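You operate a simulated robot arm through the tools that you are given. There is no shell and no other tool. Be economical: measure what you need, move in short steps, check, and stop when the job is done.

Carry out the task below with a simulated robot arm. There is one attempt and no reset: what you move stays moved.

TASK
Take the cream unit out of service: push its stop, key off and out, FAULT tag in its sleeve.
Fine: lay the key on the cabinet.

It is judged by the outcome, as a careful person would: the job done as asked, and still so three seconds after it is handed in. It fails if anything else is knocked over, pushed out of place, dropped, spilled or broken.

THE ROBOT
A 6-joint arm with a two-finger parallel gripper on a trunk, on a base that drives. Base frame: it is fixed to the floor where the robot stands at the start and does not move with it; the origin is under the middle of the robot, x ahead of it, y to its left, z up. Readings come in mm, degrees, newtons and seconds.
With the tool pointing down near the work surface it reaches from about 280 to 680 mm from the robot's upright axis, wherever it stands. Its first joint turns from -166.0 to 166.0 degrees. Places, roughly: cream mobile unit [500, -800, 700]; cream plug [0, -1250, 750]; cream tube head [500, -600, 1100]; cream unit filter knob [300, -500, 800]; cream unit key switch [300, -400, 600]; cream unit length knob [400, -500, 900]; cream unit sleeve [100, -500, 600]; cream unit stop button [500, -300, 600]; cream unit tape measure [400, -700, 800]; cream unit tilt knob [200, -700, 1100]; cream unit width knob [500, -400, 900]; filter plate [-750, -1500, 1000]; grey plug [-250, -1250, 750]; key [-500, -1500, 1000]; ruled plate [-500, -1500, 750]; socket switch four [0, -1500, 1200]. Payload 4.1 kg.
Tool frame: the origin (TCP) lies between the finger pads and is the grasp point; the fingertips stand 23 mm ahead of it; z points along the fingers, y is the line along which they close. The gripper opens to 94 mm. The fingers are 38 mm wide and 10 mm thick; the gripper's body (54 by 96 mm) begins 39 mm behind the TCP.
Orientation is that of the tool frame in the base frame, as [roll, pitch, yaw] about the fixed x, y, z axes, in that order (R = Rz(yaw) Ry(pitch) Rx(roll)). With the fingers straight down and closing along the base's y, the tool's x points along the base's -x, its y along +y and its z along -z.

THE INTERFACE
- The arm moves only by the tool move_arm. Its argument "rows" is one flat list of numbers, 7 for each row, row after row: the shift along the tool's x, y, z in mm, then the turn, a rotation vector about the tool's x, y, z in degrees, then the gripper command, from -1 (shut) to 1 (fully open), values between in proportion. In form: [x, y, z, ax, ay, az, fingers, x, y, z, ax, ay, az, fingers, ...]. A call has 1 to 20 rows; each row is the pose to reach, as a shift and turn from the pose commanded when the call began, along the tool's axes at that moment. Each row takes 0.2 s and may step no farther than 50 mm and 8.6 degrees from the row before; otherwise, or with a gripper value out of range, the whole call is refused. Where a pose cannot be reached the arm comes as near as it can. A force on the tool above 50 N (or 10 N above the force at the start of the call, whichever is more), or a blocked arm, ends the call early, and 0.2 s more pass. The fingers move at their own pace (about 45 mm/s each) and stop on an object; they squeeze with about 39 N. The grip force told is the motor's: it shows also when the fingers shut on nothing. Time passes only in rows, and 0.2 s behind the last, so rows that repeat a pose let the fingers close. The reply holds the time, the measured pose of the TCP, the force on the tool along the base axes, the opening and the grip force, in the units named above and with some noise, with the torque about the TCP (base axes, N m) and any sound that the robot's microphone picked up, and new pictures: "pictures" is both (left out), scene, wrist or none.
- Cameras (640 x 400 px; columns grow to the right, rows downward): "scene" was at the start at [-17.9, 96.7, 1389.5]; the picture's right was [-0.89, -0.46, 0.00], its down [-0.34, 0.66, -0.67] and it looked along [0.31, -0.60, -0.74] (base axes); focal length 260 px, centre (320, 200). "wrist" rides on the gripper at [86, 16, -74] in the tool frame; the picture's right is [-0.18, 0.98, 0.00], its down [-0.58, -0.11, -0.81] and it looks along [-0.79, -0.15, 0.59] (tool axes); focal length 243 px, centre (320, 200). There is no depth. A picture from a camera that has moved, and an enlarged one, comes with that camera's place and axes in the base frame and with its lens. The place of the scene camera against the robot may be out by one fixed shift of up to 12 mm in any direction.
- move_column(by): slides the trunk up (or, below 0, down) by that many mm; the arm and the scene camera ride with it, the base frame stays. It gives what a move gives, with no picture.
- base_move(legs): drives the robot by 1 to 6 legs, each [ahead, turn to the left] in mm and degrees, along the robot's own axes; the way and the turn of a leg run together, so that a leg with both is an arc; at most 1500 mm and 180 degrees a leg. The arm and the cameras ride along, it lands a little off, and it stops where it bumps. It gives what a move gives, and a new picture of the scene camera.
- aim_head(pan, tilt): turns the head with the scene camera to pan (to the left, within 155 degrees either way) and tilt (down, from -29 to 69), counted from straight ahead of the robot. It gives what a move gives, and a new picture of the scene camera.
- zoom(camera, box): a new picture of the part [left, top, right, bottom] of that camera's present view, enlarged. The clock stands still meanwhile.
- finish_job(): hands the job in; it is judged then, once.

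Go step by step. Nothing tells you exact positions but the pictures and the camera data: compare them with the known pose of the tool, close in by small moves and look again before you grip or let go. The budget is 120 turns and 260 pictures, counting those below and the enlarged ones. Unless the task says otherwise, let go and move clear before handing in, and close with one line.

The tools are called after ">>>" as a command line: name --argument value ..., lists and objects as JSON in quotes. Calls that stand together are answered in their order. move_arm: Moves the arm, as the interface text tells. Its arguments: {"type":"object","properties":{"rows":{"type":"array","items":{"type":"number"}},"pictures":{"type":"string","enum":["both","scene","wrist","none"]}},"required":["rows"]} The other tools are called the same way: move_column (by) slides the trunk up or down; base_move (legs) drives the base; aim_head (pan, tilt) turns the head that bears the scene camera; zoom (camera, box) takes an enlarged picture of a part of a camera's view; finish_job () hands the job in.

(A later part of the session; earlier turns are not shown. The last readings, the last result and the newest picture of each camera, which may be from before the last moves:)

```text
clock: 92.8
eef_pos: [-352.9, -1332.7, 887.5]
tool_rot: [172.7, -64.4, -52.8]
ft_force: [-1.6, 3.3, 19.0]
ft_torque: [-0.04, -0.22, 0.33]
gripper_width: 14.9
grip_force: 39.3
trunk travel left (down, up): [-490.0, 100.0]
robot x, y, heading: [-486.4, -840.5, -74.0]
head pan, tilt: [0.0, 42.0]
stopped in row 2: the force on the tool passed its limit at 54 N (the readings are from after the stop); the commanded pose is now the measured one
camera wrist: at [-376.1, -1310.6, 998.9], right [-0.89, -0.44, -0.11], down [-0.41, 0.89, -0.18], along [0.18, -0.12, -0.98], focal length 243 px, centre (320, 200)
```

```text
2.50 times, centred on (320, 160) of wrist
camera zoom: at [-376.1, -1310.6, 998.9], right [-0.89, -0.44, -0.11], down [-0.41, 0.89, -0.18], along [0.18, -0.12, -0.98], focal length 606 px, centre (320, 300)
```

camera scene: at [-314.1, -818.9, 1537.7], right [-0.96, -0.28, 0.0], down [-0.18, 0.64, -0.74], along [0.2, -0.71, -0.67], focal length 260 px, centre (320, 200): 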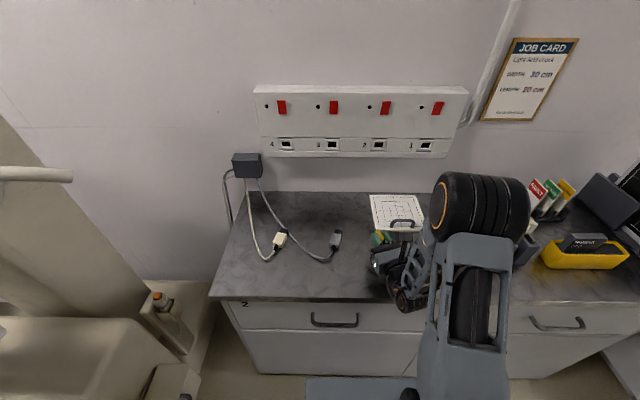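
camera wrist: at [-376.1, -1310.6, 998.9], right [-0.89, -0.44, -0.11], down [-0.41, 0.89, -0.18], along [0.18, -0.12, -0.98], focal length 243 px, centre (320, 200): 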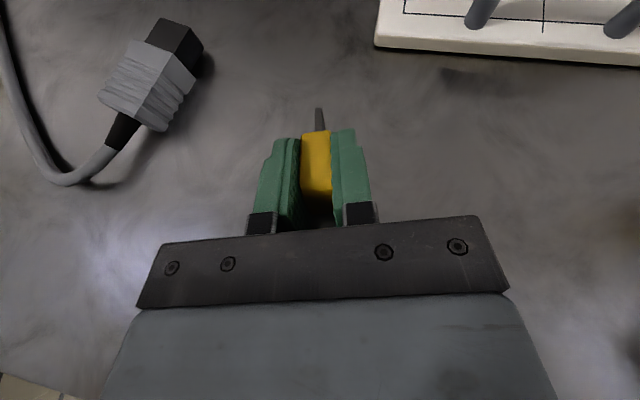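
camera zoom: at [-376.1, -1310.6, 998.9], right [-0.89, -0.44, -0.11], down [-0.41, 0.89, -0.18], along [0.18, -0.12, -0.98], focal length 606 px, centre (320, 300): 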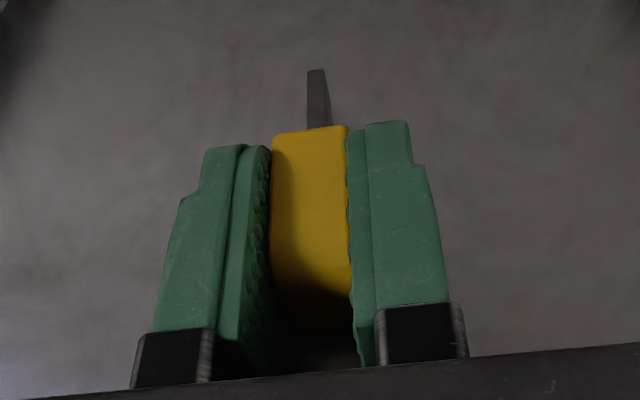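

Wrist views put the counter at z≈855–860, so the fingertip edge/key tip is just at the surface. I'll lift 2 mm to relieve force and open to release the key.

>>> move_arm --rows '[2, 0, -1, 0, 0, 0, -1, 2, 0, -1, 0, 0, 0, -0.7, 2, 0, -1, 0, 0, 0, -0.4, 2, 0, -1, 0, 0, 0, -0.2, 2, 0, -1, 0, 0, 0, -0.2]'

>>> zoom --camera "wrist" --box '[220, 60, 420, 240]'

```text
clock: 94.0
eef_pos: [-354.3, -1332.4, 888.4]
tool_rot: [173.2, -64.0, -53.3]
ft_force: [-15.7, -6.6, 18.9]
ft_torque: [-0.21, 0.04, -0.19]
gripper_width: 29.6
grip_force: 0.0
trunk travel left (down, up): [-490.0, 100.0]
robot x, y, heading: [-485.1, -836.8, -74.1]
head pan, tilt: [0.0, 42.0]
camera scene: at [-316.7, -817.9, 1538.1], right [-0.96, -0.27, 0.0], down [-0.18, 0.64, -0.74], along [0.2, -0.71, -0.67], focal length 260 px, centre (320, 200)
camera wrist: at [-376.9, -1311.1, 999.5], right [-0.89, -0.43, -0.11], down [-0.41, 0.89, -0.18], along [0.18, -0.11, -0.98], focal length 243 px, centre (320, 200)
```

scene: 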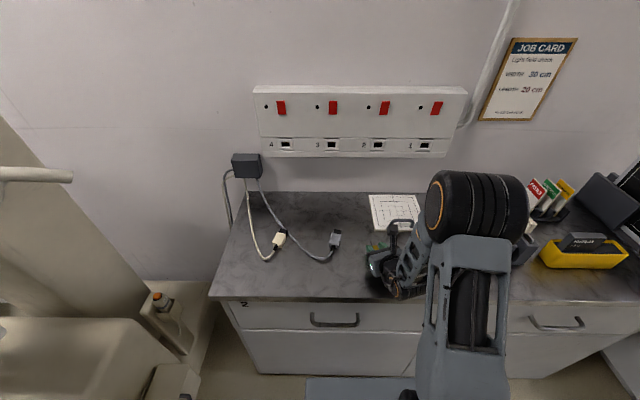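
wrist: 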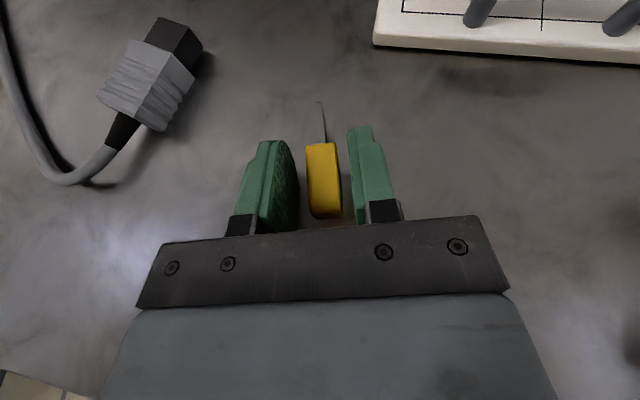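

```text
2.22 times, centred on (320, 150) of wrist
camera zoom: at [-376.9, -1311.1, 999.5], right [-0.89, -0.43, -0.11], down [-0.41, 0.89, -0.18], along [0.18, -0.11, -0.98], focal length 539 px, centre (320, 311)
```

zoom: 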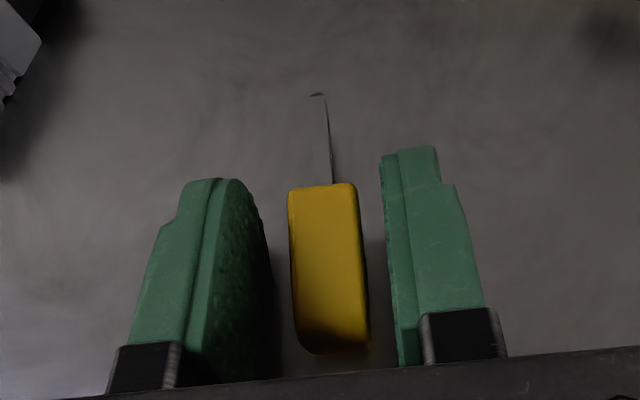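

The key rests on the counter. Opening wider and lifting straight off.

>>> move_arm --rows '[1, 0, -0.5, 0, 0, 0, 0.2, 2, 0, -1, 0, 0, 0, 0.2, 10, 0, -5, 0, 0, 0, 0.2, 30, 1, -16, 0, 0, 0, 0.2, 60, 2, -32, 0, 0, 0, 0.2, 95, 3, -48, 0, 0, 0, 0.2]'

>>> zoom --camera "wrist" --box '[200, 40, 440, 240]'

```text
clock: 95.4
eef_pos: [-353.7, -1329.9, 994.8]
tool_rot: [173.1, -63.8, -53.2]
ft_force: [-0.3, 0.1, -0.2]
ft_torque: [0.05, 0.03, 0.02]
gripper_width: 56.5
grip_force: 0.0
trunk travel left (down, up): [-490.0, 100.0]
robot x, y, heading: [-487.6, -844.0, -73.9]
head pan, tilt: [0.0, 42.0]
camera scene: at [-314.4, -818.3, 1537.6], right [-0.96, -0.28, 0.0], down [-0.18, 0.64, -0.74], along [0.2, -0.71, -0.67], focal length 260 px, centre (320, 200)
camera wrist: at [-375.3, -1310.0, 1107.0], right [-0.89, -0.43, -0.11], down [-0.41, 0.89, -0.17], along [0.18, -0.11, -0.98], focal length 243 px, centre (320, 200)
```

scene: 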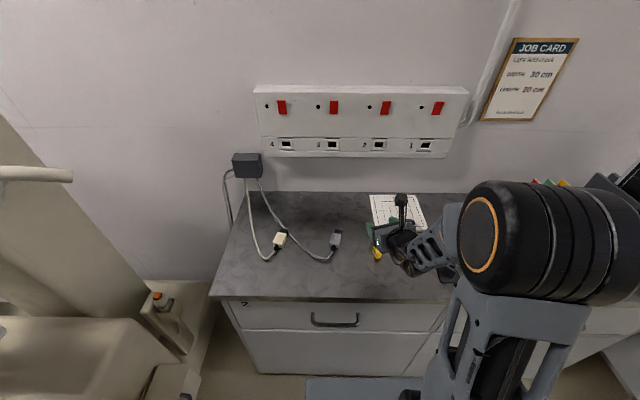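
wrist: 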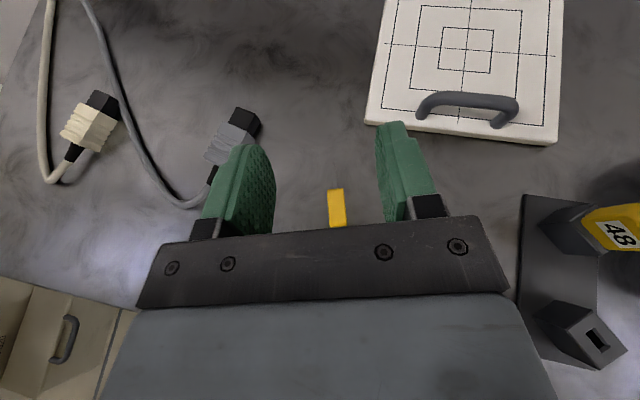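

```text
2.00 times, centred on (320, 140) of wrist
camera zoom: at [-375.3, -1310.0, 1107.0], right [-0.89, -0.43, -0.11], down [-0.41, 0.89, -0.17], along [0.18, -0.11, -0.98], focal length 485 px, centre (320, 320)
```

zoom: 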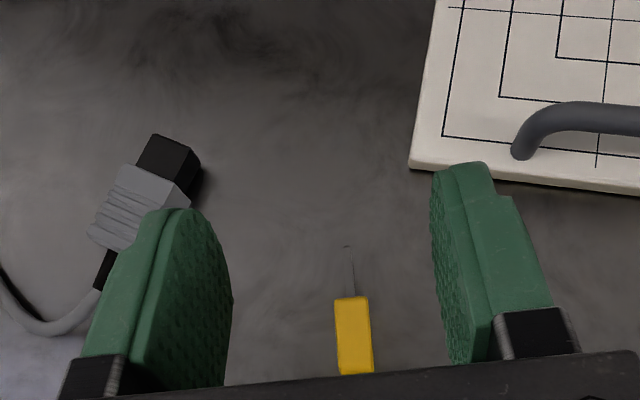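

The key lies on the cabinet. Next, locate the FAULT tag in the rack.

>>> aim_head --pan -25 --tilt 42

>>> zoom --camera "scene" --box '[280, 110, 480, 260]'

```text
clock: 96.2
eef_pos: [-353.8, -1331.4, 995.0]
tool_rot: [173.2, -63.7, -53.2]
ft_force: [0.1, -0.1, -0.1]
ft_torque: [0.0, -0.02, 0.01]
gripper_width: 56.8
grip_force: 0.0
trunk travel left (down, up): [-490.0, 100.0]
robot x, y, heading: [-488.2, -843.3, -73.9]
head pan, tilt: [-25.0, 42.0]
camera scene: at [-350.3, -820.7, 1537.7], right [-0.99, 0.16, 0.0], down [0.1, 0.66, -0.74], along [-0.12, -0.73, -0.67], focal length 260 px, centre (320, 200)
```

scene: 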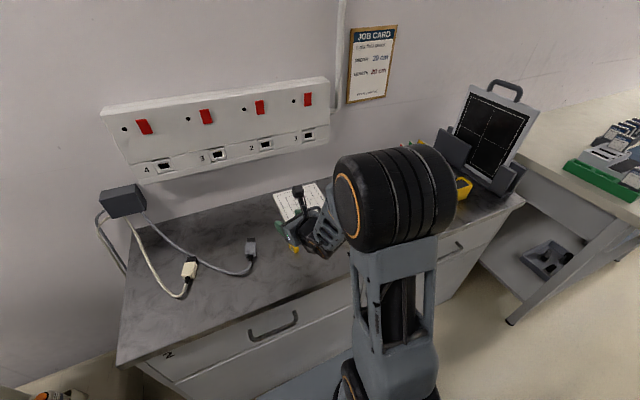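

```text
2.67 times, centred on (380, 185) of scene
camera zoom: at [-350.3, -820.7, 1537.7], right [-0.99, 0.16, 0.0], down [0.1, 0.66, -0.74], along [-0.12, -0.73, -0.67], focal length 693 px, centre (160, 240)
```

zoom: 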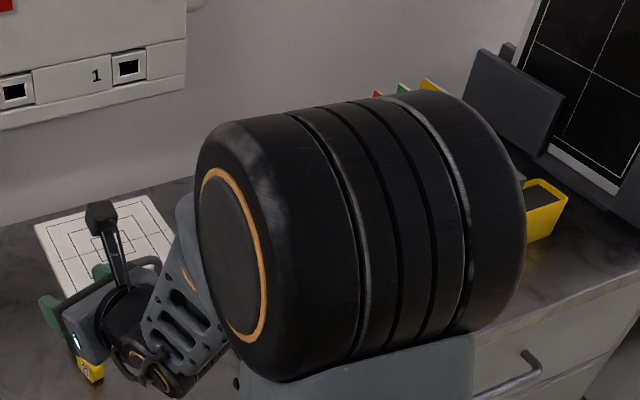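

The elbow hides the rack; the FAULT tag is around (−810,−1640,1000), too far right. I'll reverse, point the tool down (camera on the left side), and drive to stand in front of the rack.

>>> base_move --legs '[[-250, 0]]'

>>> move_arm --rows '[0, 0, -15, 0, -8, 0, 0, 0, 0, -30, 0, -16, 0, 0, 0, 0, -45, 0, -24, 0, 0, 0, 0, -60, 0, -32, 0, 0, 0, 0, -70, 0, -40, 0, 0, 0, 0, -80, 0, -48, 0, 0, 0, 0, -90, 0, -56, 0, 0, 0, 0, -100, 0, -63.5, 0, 0]' --pictures "none"

>>> move_arm --rows '[0, 0, 0, 0, 0, -8.3, 0, 0, 0, 0, 0, 0, -16.6, 0, 0, 0, 0, 0, 0, -25, 0, 0, 0, 0, 0, 0, -33, 0, 0, 0, 0, 0, 0, -41, 0, 0, 0, 0, 0, 0, -49, 0, 0, 0, 0, 0, 0, -57, 0, 0, 0, 0, 0, 0, -65, 0, 0, 0, 0, 0, 0, -74, 0]' --pictures "none"

```text
clock: 98.1
eef_pos: [-423.6, -1083.3, 995.1]
tool_rot: [173.1, -63.8, -53.3]
ft_force: [0.1, 1.4, -0.3]
ft_torque: [0.02, -0.01, 0.0]
gripper_width: 56.5
grip_force: 0.1
trunk travel left (down, up): [-490.0, 100.0]
robot x, y, heading: [-553.9, -592.8, -74.1]
head pan, tilt: [-25.0, 42.0]
camera scene: at [-420.8, -573.7, 1537.7], right [-0.99, 0.16, 0.0], down [0.11, 0.66, -0.74], along [-0.12, -0.73, -0.67], focal length 260 px, centre (320, 200)
```

scene: 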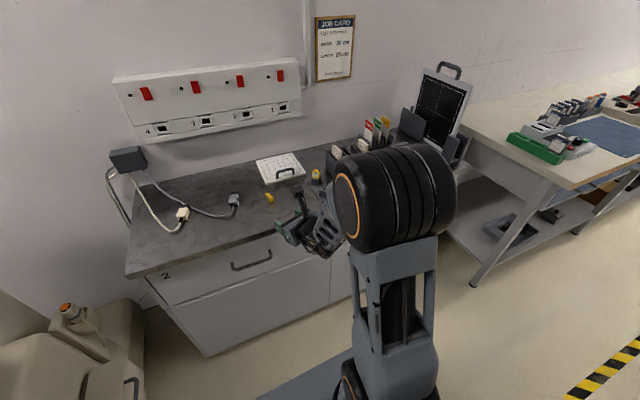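

```text
clock: 99.9
eef_pos: [-469.7, -1006.9, 1040.5]
tool_rot: [176.9, -0.4, -59.6]
ft_force: [-0.1, 0.0, 0.5]
ft_torque: [-0.02, 0.01, -0.01]
gripper_width: 47.0
grip_force: 0.1
out of reach, approached as far as the arm can: row 3, 4
trunk travel left (down, up): [-490.0, 100.0]
robot x, y, heading: [-555.4, -593.1, -74.4]
head pan, tilt: [-25.0, 42.0]
```

```text
refused: row 9 steps farther than a row can; nothing moved
```

>>> move_arm --rows '[0, 0, 0, 0, 0, -8.3, 0, 0, 0, 0, 0, 0, -16.6, 0, 0, 0, 0, 0, 0, -25, 0, 0, 0, 0, 0, 0, -33, 0, 0, 0, 0, 0, 0, -41, 0, 0, 0, 0, 0, 0, -49, 0, 0, 0, 0, 0, 0, -57, 0, 0, 0, 0, 0, 0, -65, 0, 0, 0, 0, 0, 0, -73, 0]' --pictures "none"

>>> base_move --legs '[[0, -90], [430, 0], [0, 90], [150, 0]]'

>>> aim_head --pan 8 --tilt 42

```text
clock: 101.9
eef_pos: [-468.1, -1006.8, 1040.2]
tool_rot: [178.8, 2.8, 13.6]
ft_force: [-0.2, 0.5, -0.4]
ft_torque: [-0.03, -0.03, 0.0]
gripper_width: 47.1
grip_force: 0.1
trunk travel left (down, up): [-490.0, 100.0]
robot x, y, heading: [-556.0, -597.3, -73.9]
head pan, tilt: [-25.0, 42.0]
```

```text
clock: 113.1
eef_pos: [-836.5, -1280.6, 1040.5]
tool_rot: [178.6, 2.8, 14.8]
ft_force: [-0.2, -0.6, 0.5]
ft_torque: [-0.02, 0.0, -0.02]
gripper_width: 47.0
grip_force: 0.1
trunk travel left (down, up): [-490.0, 100.0]
robot x, y, heading: [-937.6, -870.4, -72.5]
head pan, tilt: [-25.0, 42.0]
camera scene: at [-801.0, -847.0, 1537.7], right [-0.99, 0.13, 0.0], down [0.09, 0.66, -0.74], along [-0.1, -0.74, -0.67], focal length 260 px, centre (320, 200)
```

scene: 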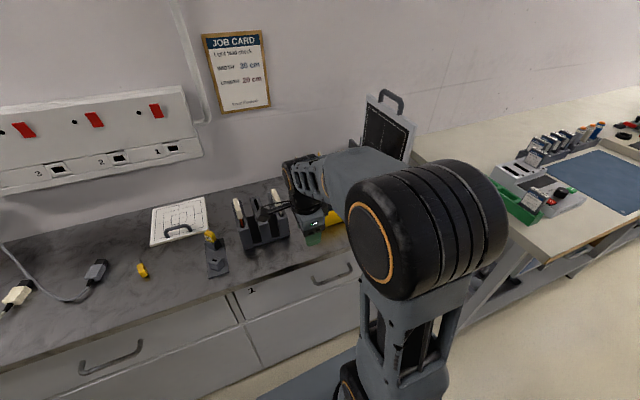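

```text
clock: 114.1
eef_pos: [-837.6, -1280.3, 1039.0]
tool_rot: [178.7, 2.8, 14.9]
ft_force: [-0.1, 0.3, 0.2]
ft_torque: [-0.02, 0.03, 0.01]
gripper_width: 47.0
grip_force: 0.0
trunk travel left (down, up): [-490.0, 100.0]
robot x, y, heading: [-937.0, -872.5, -72.6]
head pan, tilt: [8.0, 42.0]
camera scene: at [-754.3, -839.4, 1537.7], right [-0.9, -0.43, 0.0], down [-0.29, 0.61, -0.74], along [0.32, -0.67, -0.67], focal length 260 px, centre (320, 200)
```

scene: 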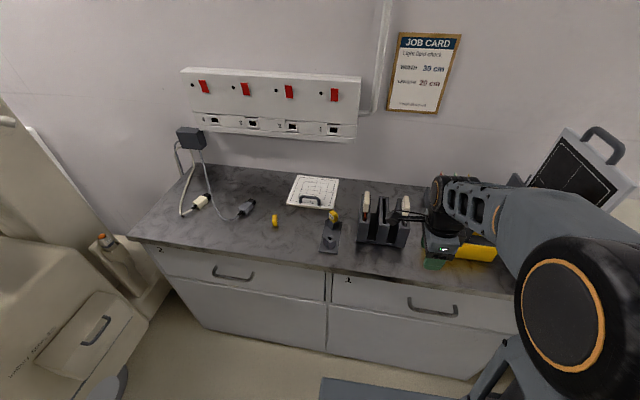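

>>> zoom --camera "wrist" --box '[0, 0, 640, 400]'

>>> aim_head --pan -5 --tilt 38

```text
1.00 times, centred on (320, 200) of wrist (not enlarged: the box is as wide or as high as the picture)
camera zoom: at [-745.4, -1269.8, 1110.6], right [0.07, -1.0, 0.03], down [-0.56, -0.02, 0.83], along [-0.83, -0.08, -0.56], focal length 243 px, centre (320, 200)
```

zoom: 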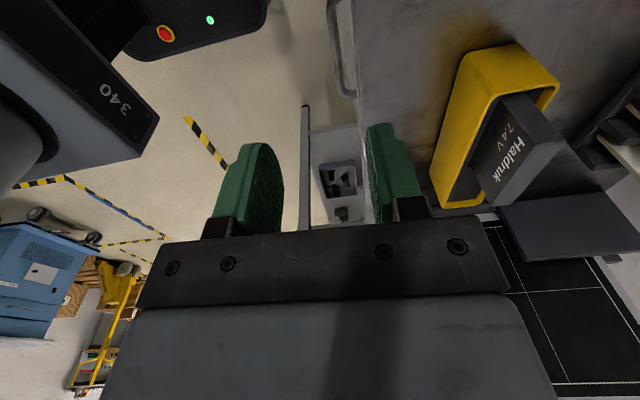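

```text
clock: 114.9
eef_pos: [-836.9, -1279.3, 1040.1]
tool_rot: [178.6, 2.8, 14.8]
ft_force: [-0.2, -0.4, 0.0]
ft_torque: [0.0, -0.03, 0.04]
gripper_width: 46.9
grip_force: 0.0
trunk travel left (down, up): [-490.0, 100.0]
robot x, y, heading: [-940.4, -871.4, -72.8]
head pan, tilt: [-5.0, 38.0]
camera scene: at [-771.5, -848.0, 1543.6], right [-0.98, -0.21, 0.0], down [-0.13, 0.6, -0.79], along [0.17, -0.77, -0.62], focal length 260 px, centre (320, 200)
```

scene: 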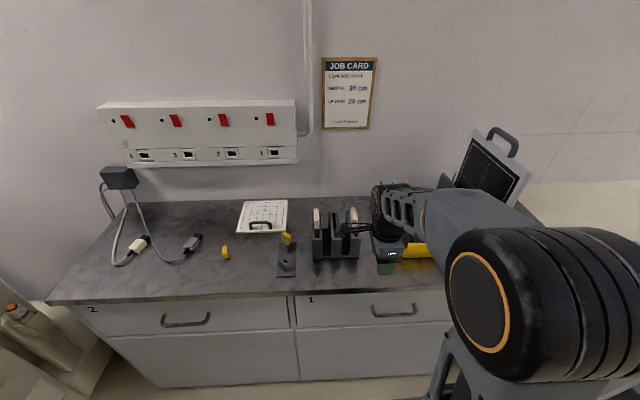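

>>> move_arm --rows '[45, 0, -5, 0, 0, 0, 0, 90, 0, -10, 0, 0, 0, 0, 135, 0, -10, 0, 0, 0, 0, 180, 0, -10, 0, 0, 0, 0, 220, 0, -10, 0, 0, 0, 0]'

>>> zoom --camera "scene" --box '[300, 140, 500, 290]'

```text
clock: 116.1
eef_pos: [-624.0, -1223.1, 1035.8]
tool_rot: [178.7, 2.8, 14.8]
ft_force: [-0.5, -0.8, -0.3]
ft_torque: [-0.01, 0.03, 0.0]
gripper_width: 46.9
grip_force: 0.0
trunk travel left (down, up): [-490.0, 100.0]
robot x, y, heading: [-939.9, -867.5, -72.7]
head pan, tilt: [-5.0, 38.0]
camera scene: at [-771.1, -848.0, 1543.6], right [-0.98, -0.21, 0.0], down [-0.13, 0.6, -0.79], along [0.17, -0.77, -0.62], focal length 260 px, centre (320, 200)
camera wrist: at [-532.2, -1213.5, 1106.4], right [0.07, -1.0, 0.03], down [-0.56, -0.02, 0.83], along [-0.83, -0.08, -0.55], focal length 243 px, centre (320, 200)
```

scene: 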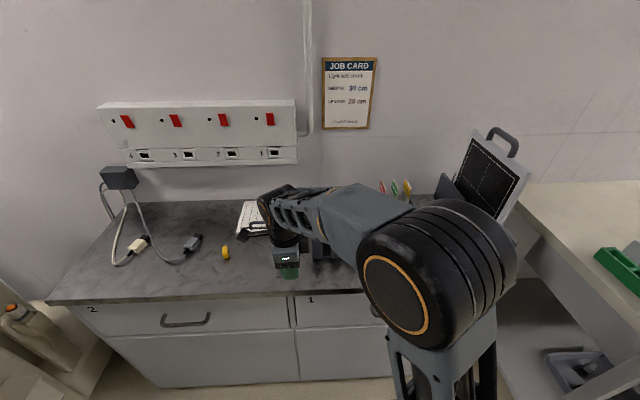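
wrist: 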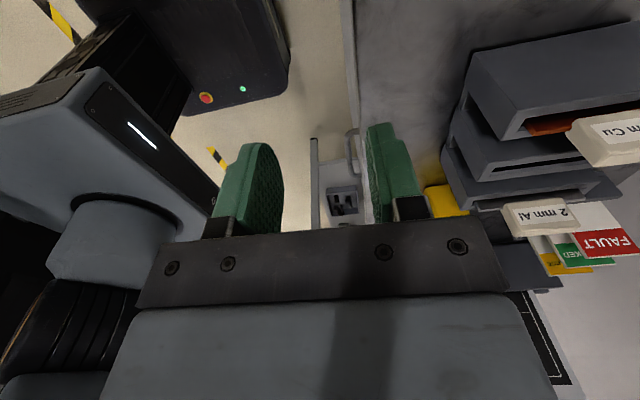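

```text
2.67 times, centred on (400, 215) of scene
camera zoom: at [-771.1, -848.0, 1543.6], right [-0.98, -0.21, 0.0], down [-0.13, 0.6, -0.79], along [0.17, -0.77, -0.62], focal length 693 px, centre (107, 160)
```

zoom: 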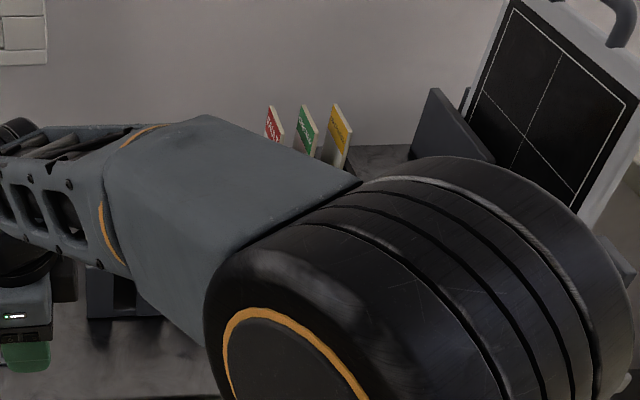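

Tags stand with faces toward +u (left); FAULT is leftmost at ≈(−826,−1653,985). I need fingers closing along u, camera on robot side: yaw the tool and drive closer.

>>> move_arm --rows '[0, 0, 0, 0, 0, -8.2, 0, 0, 0, 0, 0, 0, -16.4, 0, 0, 0, 0, 0, 0, -24.6, 0, 0, 0, 0, 0, 0, -32.8, 0, 0, 0, 0, 0, 0, -41, 0, 0, 0, 0, 0, 0, -49.2, 0, 0, 0, 0, 0, 0, -57.4, 0, 0, 0, 0, 0, 0, -65.6, 0, 0, 0, 0, 0, 0, -73.8, 0, 0, 0, 0, 0, 0, -82, 0, 0, 0, 0, 0, 0, -89, 0]'

```text
clock: 118.5
eef_pos: [-624.1, -1223.5, 1039.2]
tool_rot: [-177.3, 1.3, 104.1]
ft_force: [0.0, -0.1, 0.7]
ft_torque: [0.02, -0.03, -0.01]
gripper_width: 46.9
grip_force: 0.1
trunk travel left (down, up): [-490.0, 100.0]
robot x, y, heading: [-936.7, -870.7, -72.8]
head pan, tilt: [-5.0, 38.0]
camera scene: at [-771.5, -848.0, 1543.6], right [-0.98, -0.21, 0.0], down [-0.13, 0.6, -0.79], along [0.17, -0.77, -0.62], focal length 260 px, centre (320, 200)
camera wrist: at [-625.4, -1131.3, 1111.1], right [1.0, 0.06, -0.04], down [0.07, -0.56, 0.82], along [0.02, -0.82, -0.57], focal length 243 px, centre (320, 200)
```

scene: 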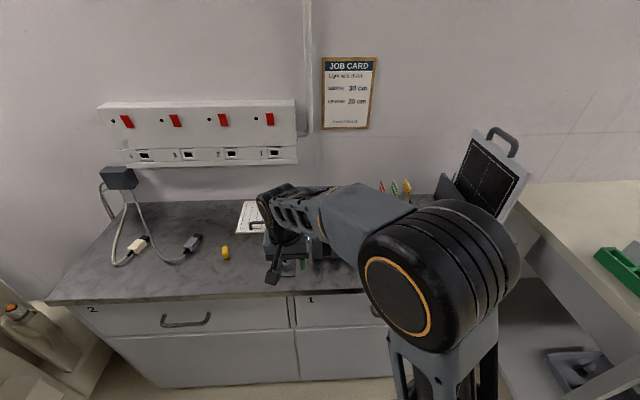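
wrist: 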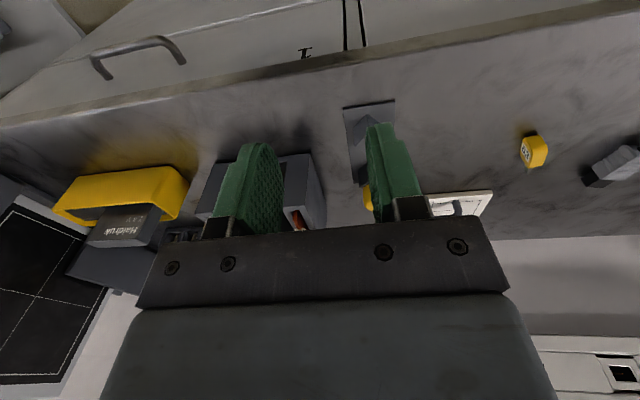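

>>> move_column --by 80

>>> base_move --legs '[[0, -3], [150, 0]]'

```text
clock: 119.6
eef_pos: [-624.0, -1222.7, 1119.9]
tool_rot: [-177.2, 1.2, 104.0]
ft_force: [-0.2, -0.2, 0.2]
ft_torque: [0.02, 0.0, 0.0]
gripper_width: 47.0
grip_force: 0.2
trunk travel left (down, up): [-570.0, 20.0]
robot x, y, heading: [-937.5, -871.1, -72.7]
head pan, tilt: [-5.0, 38.0]
```

```text
clock: 121.5
eef_pos: [-604.8, -1389.4, 1118.8]
tool_rot: [-177.2, 1.4, 101.0]
ft_force: [-0.1, 0.4, 0.1]
ft_torque: [0.0, 0.01, -0.01]
gripper_width: 47.3
grip_force: 0.1
trunk travel left (down, up): [-570.0, 20.0]
robot x, y, heading: [-896.3, -1021.7, -75.5]
head pan, tilt: [-5.0, 38.0]
camera scene: at [-731.7, -1008.7, 1623.6], right [-0.99, -0.16, 0.0], down [-0.1, 0.61, -0.79], along [0.13, -0.78, -0.62], focal length 260 px, centre (320, 200)
```

scene: 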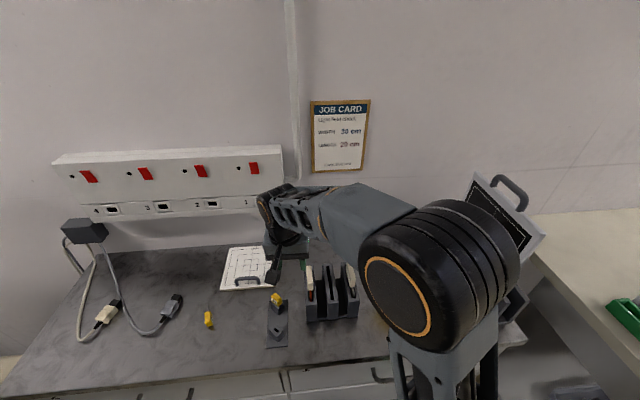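

>>> move_arm --rows '[-20, -38, 0, -0.4, 0.2, -0.4, 0, -40, -76, 0, -0.8, 0.4, -0.8, 0, -60, -114, 0, -1.2, 0.6, -1.3, 0, -80, -152, 0, -1.6, 0.8, -1.7, 0, -100, -190, 0, -2, 1, -2.2, 0, -120, -228, 0, -2.4, 1.2, -2.6, 0, -140, -267, 10, -2.8, 1.4, -3, 0]'

```text
clock: 123.0
eef_pos: [-840.9, -1579.8, 1124.4]
tool_rot: [180.0, -0.3, 103.9]
ft_force: [-0.9, 0.1, 0.8]
ft_torque: [0.02, 0.01, 0.02]
gripper_width: 47.0
grip_force: 0.0
trunk travel left (down, up): [-570.0, 20.0]
robot x, y, heading: [-897.2, -1018.7, -75.7]
head pan, tilt: [-5.0, 38.0]
camera scene: at [-732.6, -1008.5, 1623.7], right [-0.99, -0.16, 0.0], down [-0.1, 0.61, -0.79], along [0.13, -0.78, -0.62], focal length 260 px, centre (320, 200)
camera wrist: at [-844.9, -1489.8, 1200.2], right [1.0, 0.06, 0.0], down [0.03, -0.59, 0.8], along [0.05, -0.8, -0.59], focal length 243 px, centre (320, 200)
```

scene: 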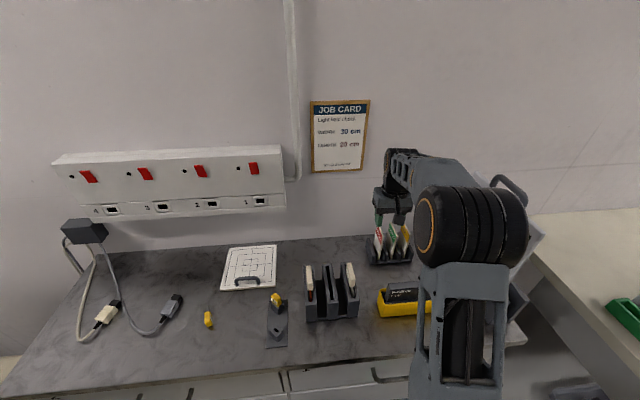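
wrist: 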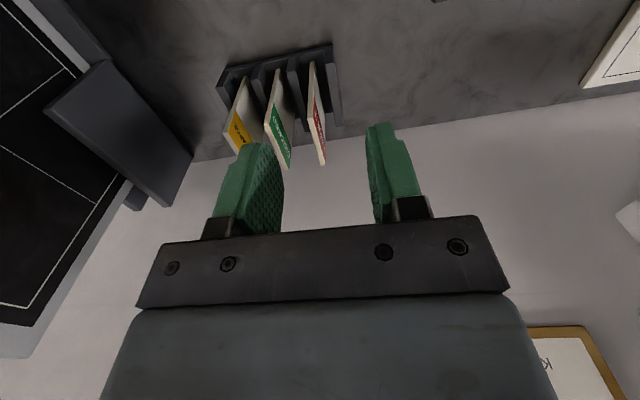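

>>> zoom --camera "wrist" --box '[200, 30, 420, 180]'

>>> zoom --camera "scene" --box '[350, 180, 440, 280]'

```text
2.67 times, centred on (310, 105) of wrist
camera zoom: at [-844.9, -1489.8, 1200.2], right [1.0, 0.06, 0.0], down [0.03, -0.59, 0.8], along [0.05, -0.8, -0.59], focal length 647 px, centre (347, 453)
```

zoom: 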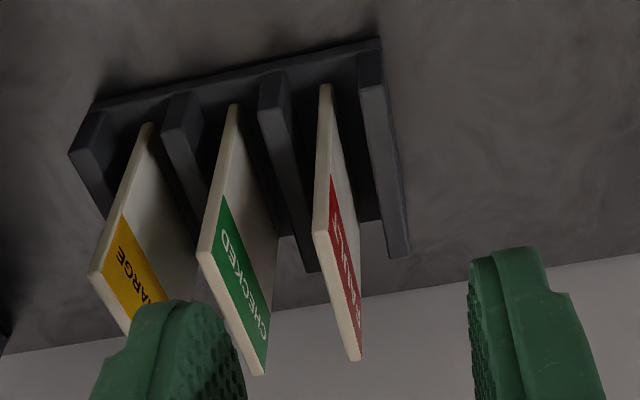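

```text
4.00 times, centred on (395, 230) of scene
camera zoom: at [-732.6, -1008.5, 1623.7], right [-0.99, -0.16, 0.0], down [-0.1, 0.61, -0.79], along [0.13, -0.78, -0.62], focal length 1040 px, centre (20, 80)
```

zoom: 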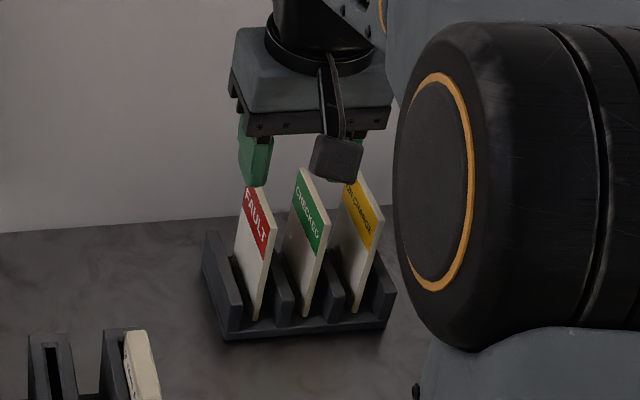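

FAULT tag is a plate ~66 mm wide along n, top at z≈987, centre ≈(−836,−1670). Moving to hover over it.

>>> move_arm --rows '[-22, -4, 0, 0, 0, 0, 0, -44, -8, 15, 0, 0, 0, 0, -66, -12, 35, 0, 0, 0, 0, -86, -16, 55, 0, 0, 0, 0, -86, -16, 75, 0, 0, 0, 0]'

>>> zoom --camera "wrist" --box '[200, 60, 440, 240]'

>>> zoom --camera "scene" --box '[350, 180, 440, 280]'

```text
clock: 124.2
eef_pos: [-838.0, -1663.8, 1048.6]
tool_rot: [-179.9, 0.0, 103.8]
ft_force: [1.1, -0.2, 0.3]
ft_torque: [0.01, -0.01, 0.03]
gripper_width: 47.0
grip_force: 0.2
trunk travel left (down, up): [-570.0, 20.0]
robot x, y, heading: [-895.3, -1021.8, -75.7]
head pan, tilt: [-5.0, 38.0]
camera scene: at [-732.1, -1008.0, 1623.7], right [-0.99, -0.16, 0.0], down [-0.1, 0.61, -0.79], along [0.13, -0.78, -0.62], focal length 260 px, centre (320, 200)
camera wrist: at [-840.2, -1575.6, 1124.0], right [1.0, 0.06, 0.0], down [0.04, -0.59, 0.81], along [0.05, -0.8, -0.59], focal length 243 px, centre (320, 200)
```

scene: 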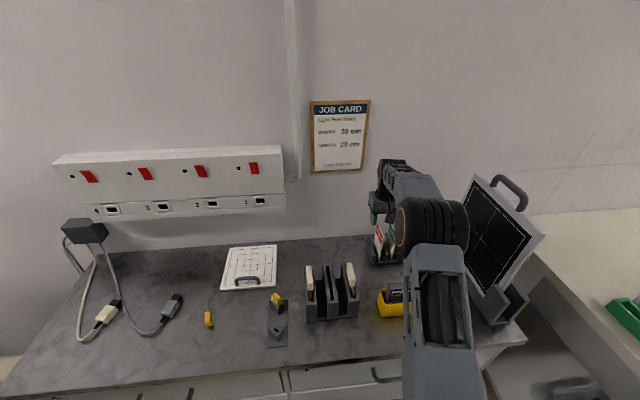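
wrist: 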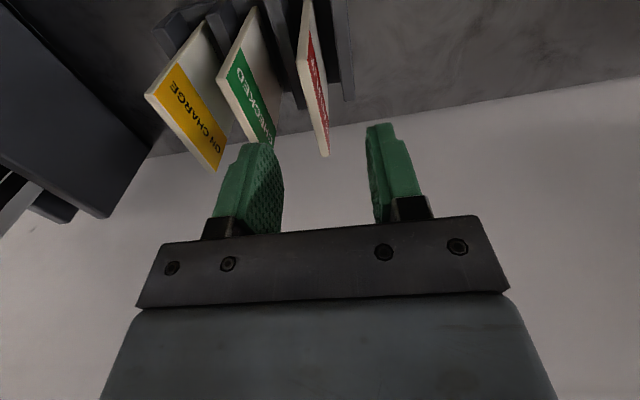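

```text
2.22 times, centred on (320, 150) of wrist
camera zoom: at [-840.2, -1575.6, 1124.0], right [1.0, 0.06, 0.0], down [0.04, -0.59, 0.81], along [0.05, -0.8, -0.59], focal length 539 px, centre (320, 311)
```

zoom: 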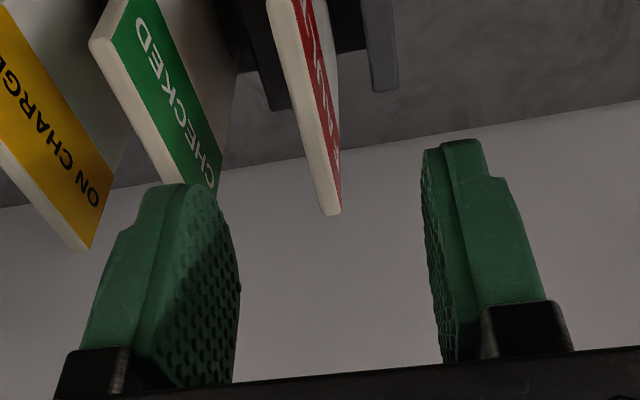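

```text
4.00 times, centred on (395, 230) of scene
camera zoom: at [-732.1, -1008.0, 1623.7], right [-0.99, -0.16, 0.0], down [-0.1, 0.61, -0.79], along [0.13, -0.78, -0.62], focal length 1040 px, centre (20, 80)
```

zoom: 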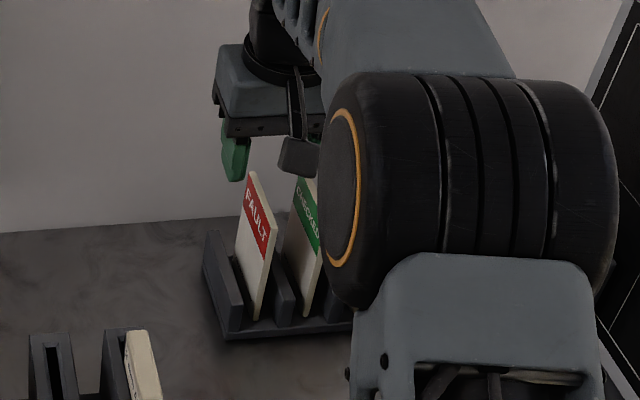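

Stereo from wrist views: tag top at z≈1002, centre (−838,−1660). Narrow the opening to ~24 mm so the finger clears the CHECKED tag, then look again.

>>> move_arm --rows '[4, 0, 0, 0, 0, 0, -0.49, 4, 0, 10, 0, 0, 0, -0.49, 4, 0, 18, 0, 0, 0, -0.49]' --pictures "wrist"

>>> zoom --camera "wrist" --box '[220, 80, 420, 240]'

```text
clock: 125.0
eef_pos: [-835.4, -1658.1, 1031.6]
tool_rot: [180.0, -0.2, 103.9]
ft_force: [-0.4, 0.2, -0.4]
ft_torque: [0.01, -0.03, 0.01]
gripper_width: 24.0
grip_force: 0.1
trunk travel left (down, up): [-570.0, 20.0]
robot x, y, heading: [-896.6, -1018.5, -75.7]
head pan, tilt: [-5.0, 38.0]
camera wrist: at [-840.0, -1570.8, 1106.2], right [1.0, 0.06, 0.0], down [0.04, -0.59, 0.8], along [0.05, -0.8, -0.59], focal length 243 px, centre (320, 200)
```

wrist: 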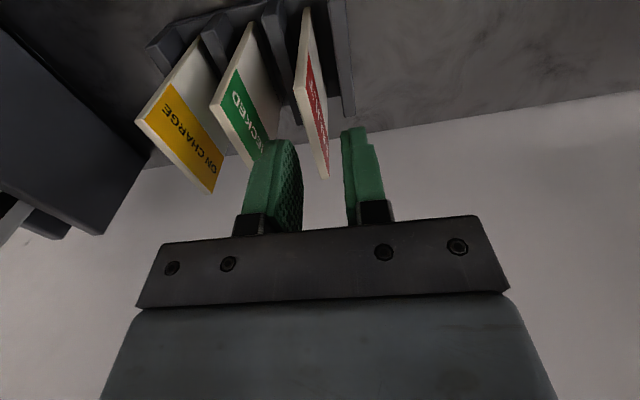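

```text
2.50 times, centred on (320, 160) of wrist
camera zoom: at [-840.0, -1570.8, 1106.2], right [1.0, 0.06, 0.0], down [0.04, -0.59, 0.8], along [0.05, -0.8, -0.59], focal length 606 px, centre (320, 300)
```

zoom: 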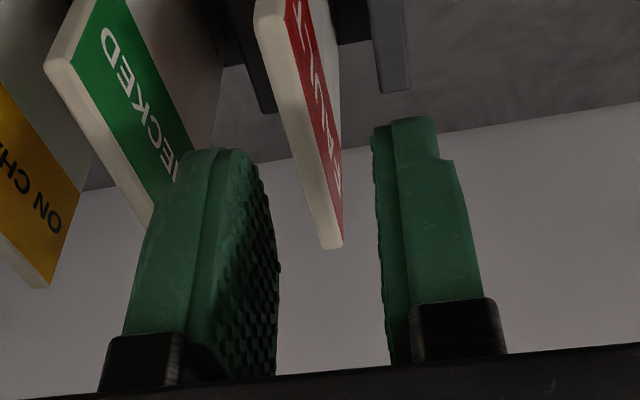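

Tag lies ~3 mm off centre; correct that, descend so the tips overlap ~20 mm, and close.

>>> move_arm --rows '[0, -3, 0, 0, 0, 0, -0.49, 0, -3, 9, 0, 0, 0, -0.49, 0, -3, 18, 0, 0, 0, -0.49, 0, -3, 27, 0, 0, 0, -0.49, 0, -3, 27, 0, 0, 0, -0.49]' --pictures "wrist"

>>> zoom --camera "wrist" --box '[220, 80, 420, 240]'

```text
clock: 126.2
eef_pos: [-839.2, -1660.7, 1003.9]
tool_rot: [179.9, -0.1, 103.9]
ft_force: [-0.4, -0.3, -0.6]
ft_torque: [-0.04, 0.0, 0.0]
gripper_width: 24.0
grip_force: 0.1
trunk travel left (down, up): [-570.0, 20.0]
robot x, y, heading: [-897.0, -1021.5, -75.6]
head pan, tilt: [-5.0, 38.0]
camera wrist: at [-842.5, -1572.7, 1079.6], right [1.0, 0.06, 0.0], down [0.04, -0.59, 0.8], along [0.05, -0.8, -0.59], focal length 243 px, centre (320, 200)
```

wrist: 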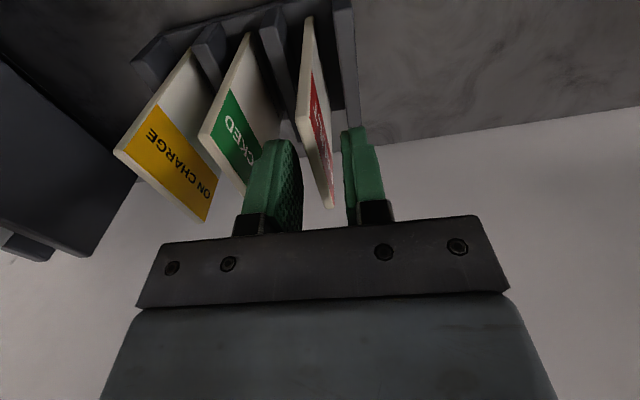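

```text
2.50 times, centred on (320, 160) of wrist
camera zoom: at [-842.5, -1572.7, 1079.6], right [1.0, 0.06, 0.0], down [0.04, -0.59, 0.8], along [0.05, -0.8, -0.59], focal length 606 px, centre (320, 300)
```

zoom: 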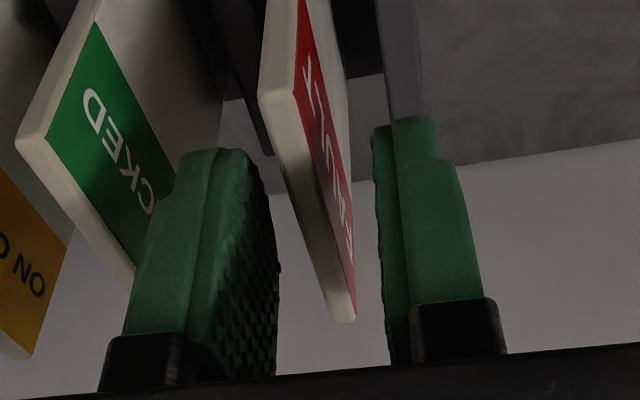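

>>> move_arm --rows '[0, 0, 6, 0, 0, 0, -0.49, 0, 0, 6, 0, 0, 0, -0.75, 0, 0, 6, 0, 0, 0, -1, 0, 0, 6, 0, 0, 0, -1]' --pictures "wrist"

```text
clock: 127.2
eef_pos: [-837.9, -1661.5, 997.7]
tool_rot: [179.9, -0.2, 104.0]
ft_force: [0.5, -0.1, -0.6]
ft_torque: [-0.01, 0.01, -0.01]
gripper_width: 5.5
grip_force: 39.1
trunk travel left (down, up): [-570.0, 20.0]
robot x, y, heading: [-897.8, -1023.7, -75.5]
head pan, tilt: [-5.0, 38.0]
camera wrist: at [-842.7, -1573.2, 1074.0], right [1.0, 0.06, 0.0], down [0.04, -0.59, 0.8], along [0.05, -0.8, -0.59], focal length 243 px, centre (320, 200)
```

wrist: 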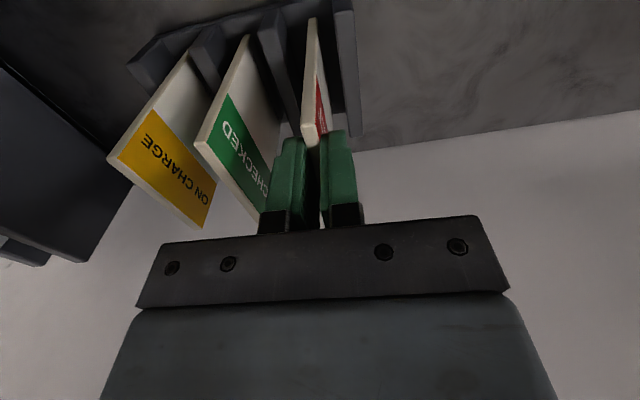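

Gripped at 5.5 mm thickness. Lifting straight up by 140 mm.

>>> move_arm --rows '[0, 0, -10, 0, 0, 0, -1, 0, 0, -30, 0, 0, 0, -1, 0, 0, -60, 0, 0, 0, -1, 0, 0, -95, 0, 0, 0, -1, 0, 0, -130, 0, 0, 0, -1, 20, 0, -150, 0, 0, 0, -1]'

>>> zoom --camera "scene" --box '[340, 120, 460, 280]'

```text
clock: 128.7
eef_pos: [-844.3, -1640.6, 1150.0]
tool_rot: [-180.0, -0.2, 104.0]
ft_force: [0.0, 0.6, -1.2]
ft_torque: [-0.01, 0.01, 0.01]
gripper_width: 5.8
grip_force: 38.8
trunk travel left (down, up): [-570.0, 20.0]
robot x, y, heading: [-898.3, -1024.6, -75.8]
head pan, tilt: [-5.0, 38.0]
camera scene: at [-732.1, -1007.2, 1623.6], right [-0.99, -0.16, 0.0], down [-0.1, 0.61, -0.79], along [0.13, -0.78, -0.62], focal length 260 px, centre (320, 200)
camera wrist: at [-848.3, -1552.6, 1224.3], right [1.0, 0.06, 0.0], down [0.04, -0.59, 0.8], along [0.05, -0.8, -0.59], focal length 243 px, centre (320, 200)
```

scene: 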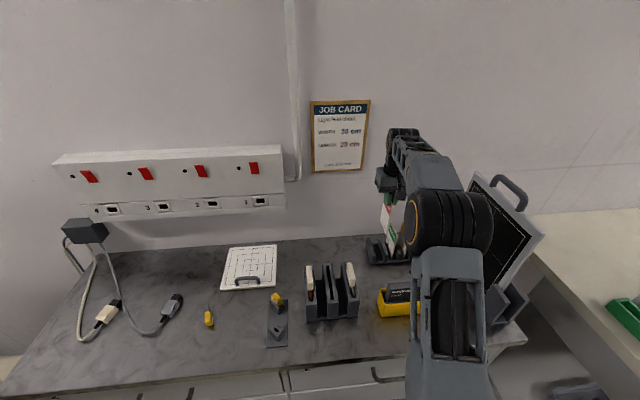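
wrist: 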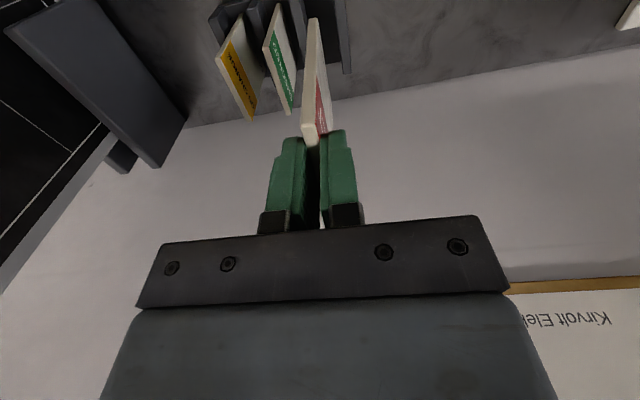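

```text
2.50 times, centred on (400, 200) of scene
camera zoom: at [-732.1, -1007.2, 1623.6], right [-0.99, -0.16, 0.0], down [-0.1, 0.61, -0.79], along [0.13, -0.78, -0.62], focal length 650 px, centre (120, 200)
```

zoom: 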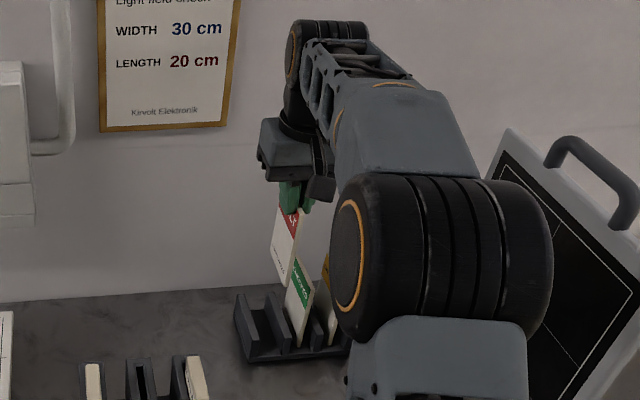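

FAULT tag is in hand. Now reverse from the cabinet and look at the right flank of the cream unit to find the sleeve.

>>> base_move --legs '[[-380, 0]]'

>>> aim_head --pan 85 --tilt 35

```text
clock: 131.1
eef_pos: [-936.7, -1273.1, 1148.2]
tool_rot: [-180.0, -0.1, 104.1]
ft_force: [0.2, 0.2, 0.2]
ft_torque: [0.02, -0.02, -0.02]
gripper_width: 5.7
grip_force: 39.1
trunk travel left (down, up): [-570.0, 20.0]
robot x, y, heading: [-994.4, -651.6, -75.3]
head pan, tilt: [-5.0, 38.0]
camera scene: at [-826.8, -639.8, 1623.6], right [-0.99, -0.17, 0.0], down [-0.1, 0.61, -0.79], along [0.13, -0.78, -0.62], focal length 260 px, centre (320, 200)
```

scene: 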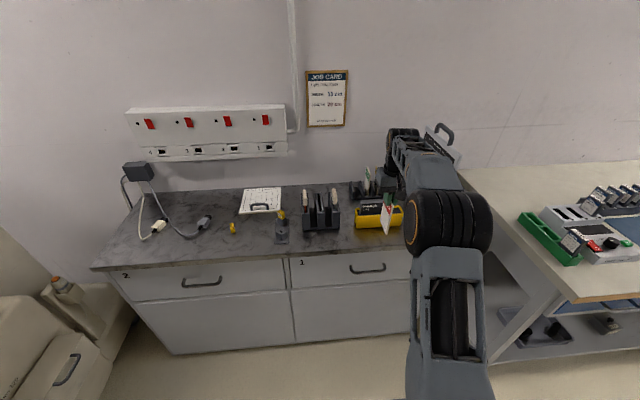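

```text
clock: 132.7
eef_pos: [-936.4, -1274.8, 1149.5]
tool_rot: [180.0, -0.1, 104.1]
ft_force: [0.8, -0.7, -0.2]
ft_torque: [-0.01, 0.01, 0.02]
gripper_width: 5.6
grip_force: 38.6
trunk travel left (down, up): [-570.0, 20.0]
robot x, y, heading: [-991.5, -656.2, -75.4]
head pan, tilt: [85.0, 35.0]
camera scene: at [-754.1, -540.7, 1628.2], right [0.17, -0.99, 0.0], down [-0.57, -0.09, -0.82], along [0.81, 0.14, -0.57], focal length 260 px, centre (320, 200)
```

scene: 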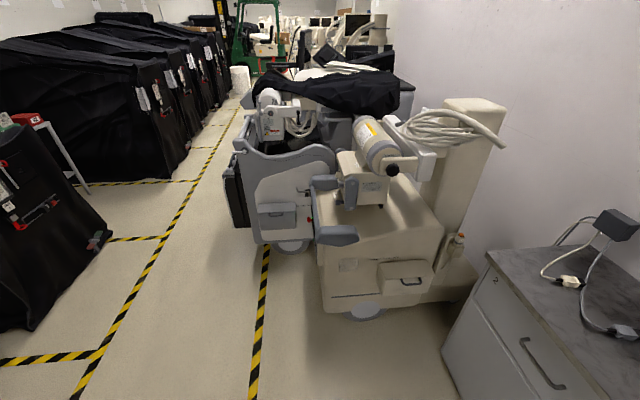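

>>> zoom --camera "scene" --box '[310, 210, 470, 330]'

```text
3.33 times, centred on (390, 270) of scene
camera zoom: at [-754.1, -540.7, 1628.2], right [0.17, -0.99, 0.0], down [-0.57, -0.09, -0.82], along [0.81, 0.14, -0.57], focal length 866 px, centre (87, -33)
```

zoom: 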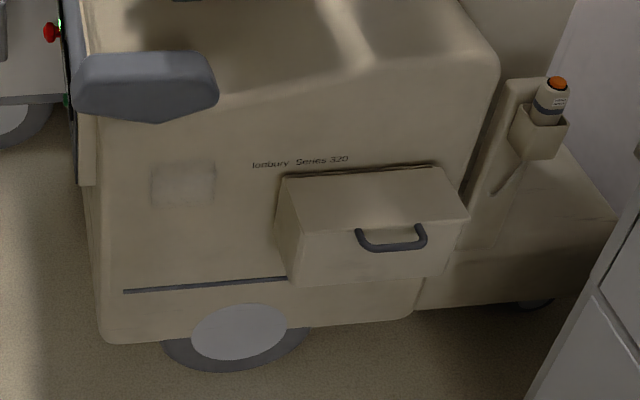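

The sleeve is the clear pocket on the unit's right flank, ≈(158,−530,600), 95 mm wide, opening up. The FAULT face should face outward, so I'll retract the arm and turn the tool 180°, then drive to the unit's front-right.

>>> move_arm --rows '[30, 0, 0, 0, 0, 8.4, -1, 60, 0, 0, 0, 0, 16.8, -1, 90, 0, 0, 0, 0, 25.2, -1, 120, 0, 0, 0, 0, 33.6, -1, 150, 0, 0, 0, 0, 42, -1, 180, 0, 0, 0, 0, 50.4, -1, 200, 0, 0, 0, 0, 58.8, -1, 220, 0, 0, 0, 0, 67.2, -1, 230, 0, 0, 0, 0, 75.6, -1, 230, 0, 0, 0, 0, 84, -1, 230, 0, 0, 0, 0, 90, -1]' --pictures "none"

>>> move_arm --rows '[0, 0, 0, 0, 0, 8.4, -1, 0, 0, 0, 0, 0, 16.8, -1, 0, 0, 0, 0, 0, 25.2, -1, 0, 0, 0, 0, 0, 33.6, -1, 0, 0, 0, 0, 0, 42, -1, 0, 0, 0, 0, 0, 50.4, -1, 0, 0, 0, 0, 0, 58.8, -1, 0, 0, 0, 0, 0, 67.2, -1, 0, 0, 0, 0, 0, 75.6, -1, 0, 0, 0, 0, 0, 84, -1, 0, 0, 0, 0, 0, 90, -1]' --pictures "wrist"

```text
clock: 135.1
eef_pos: [-992.2, -1050.5, 1149.9]
tool_rot: [-179.9, -0.1, 14.1]
ft_force: [0.2, 0.1, -0.7]
ft_torque: [0.02, -0.01, -0.02]
gripper_width: 5.6
grip_force: 39.1
trunk travel left (down, up): [-570.0, 20.0]
robot x, y, heading: [-992.7, -655.0, -75.3]
head pan, tilt: [85.0, 35.0]
```

```text
clock: 137.5
eef_pos: [-990.6, -1050.0, 1149.5]
tool_rot: [-179.8, 0.0, -76.0]
ft_force: [-0.2, 0.1, -0.6]
ft_torque: [-0.03, 0.03, -0.02]
gripper_width: 5.7
grip_force: 39.1
trunk travel left (down, up): [-570.0, 20.0]
robot x, y, heading: [-992.7, -655.0, -75.5]
head pan, tilt: [85.0, 35.0]
camera wrist: at [-986.0, -1137.8, 1223.7], right [-1.0, -0.06, 0.0], down [-0.03, 0.59, 0.81], along [-0.05, 0.81, -0.59], focal length 243 px, centre (320, 200)
```

wrist: 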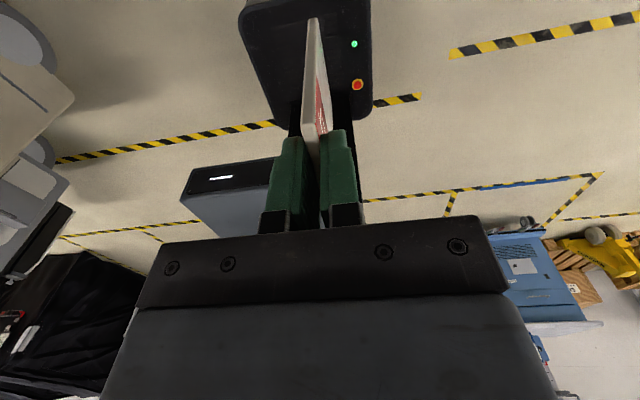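

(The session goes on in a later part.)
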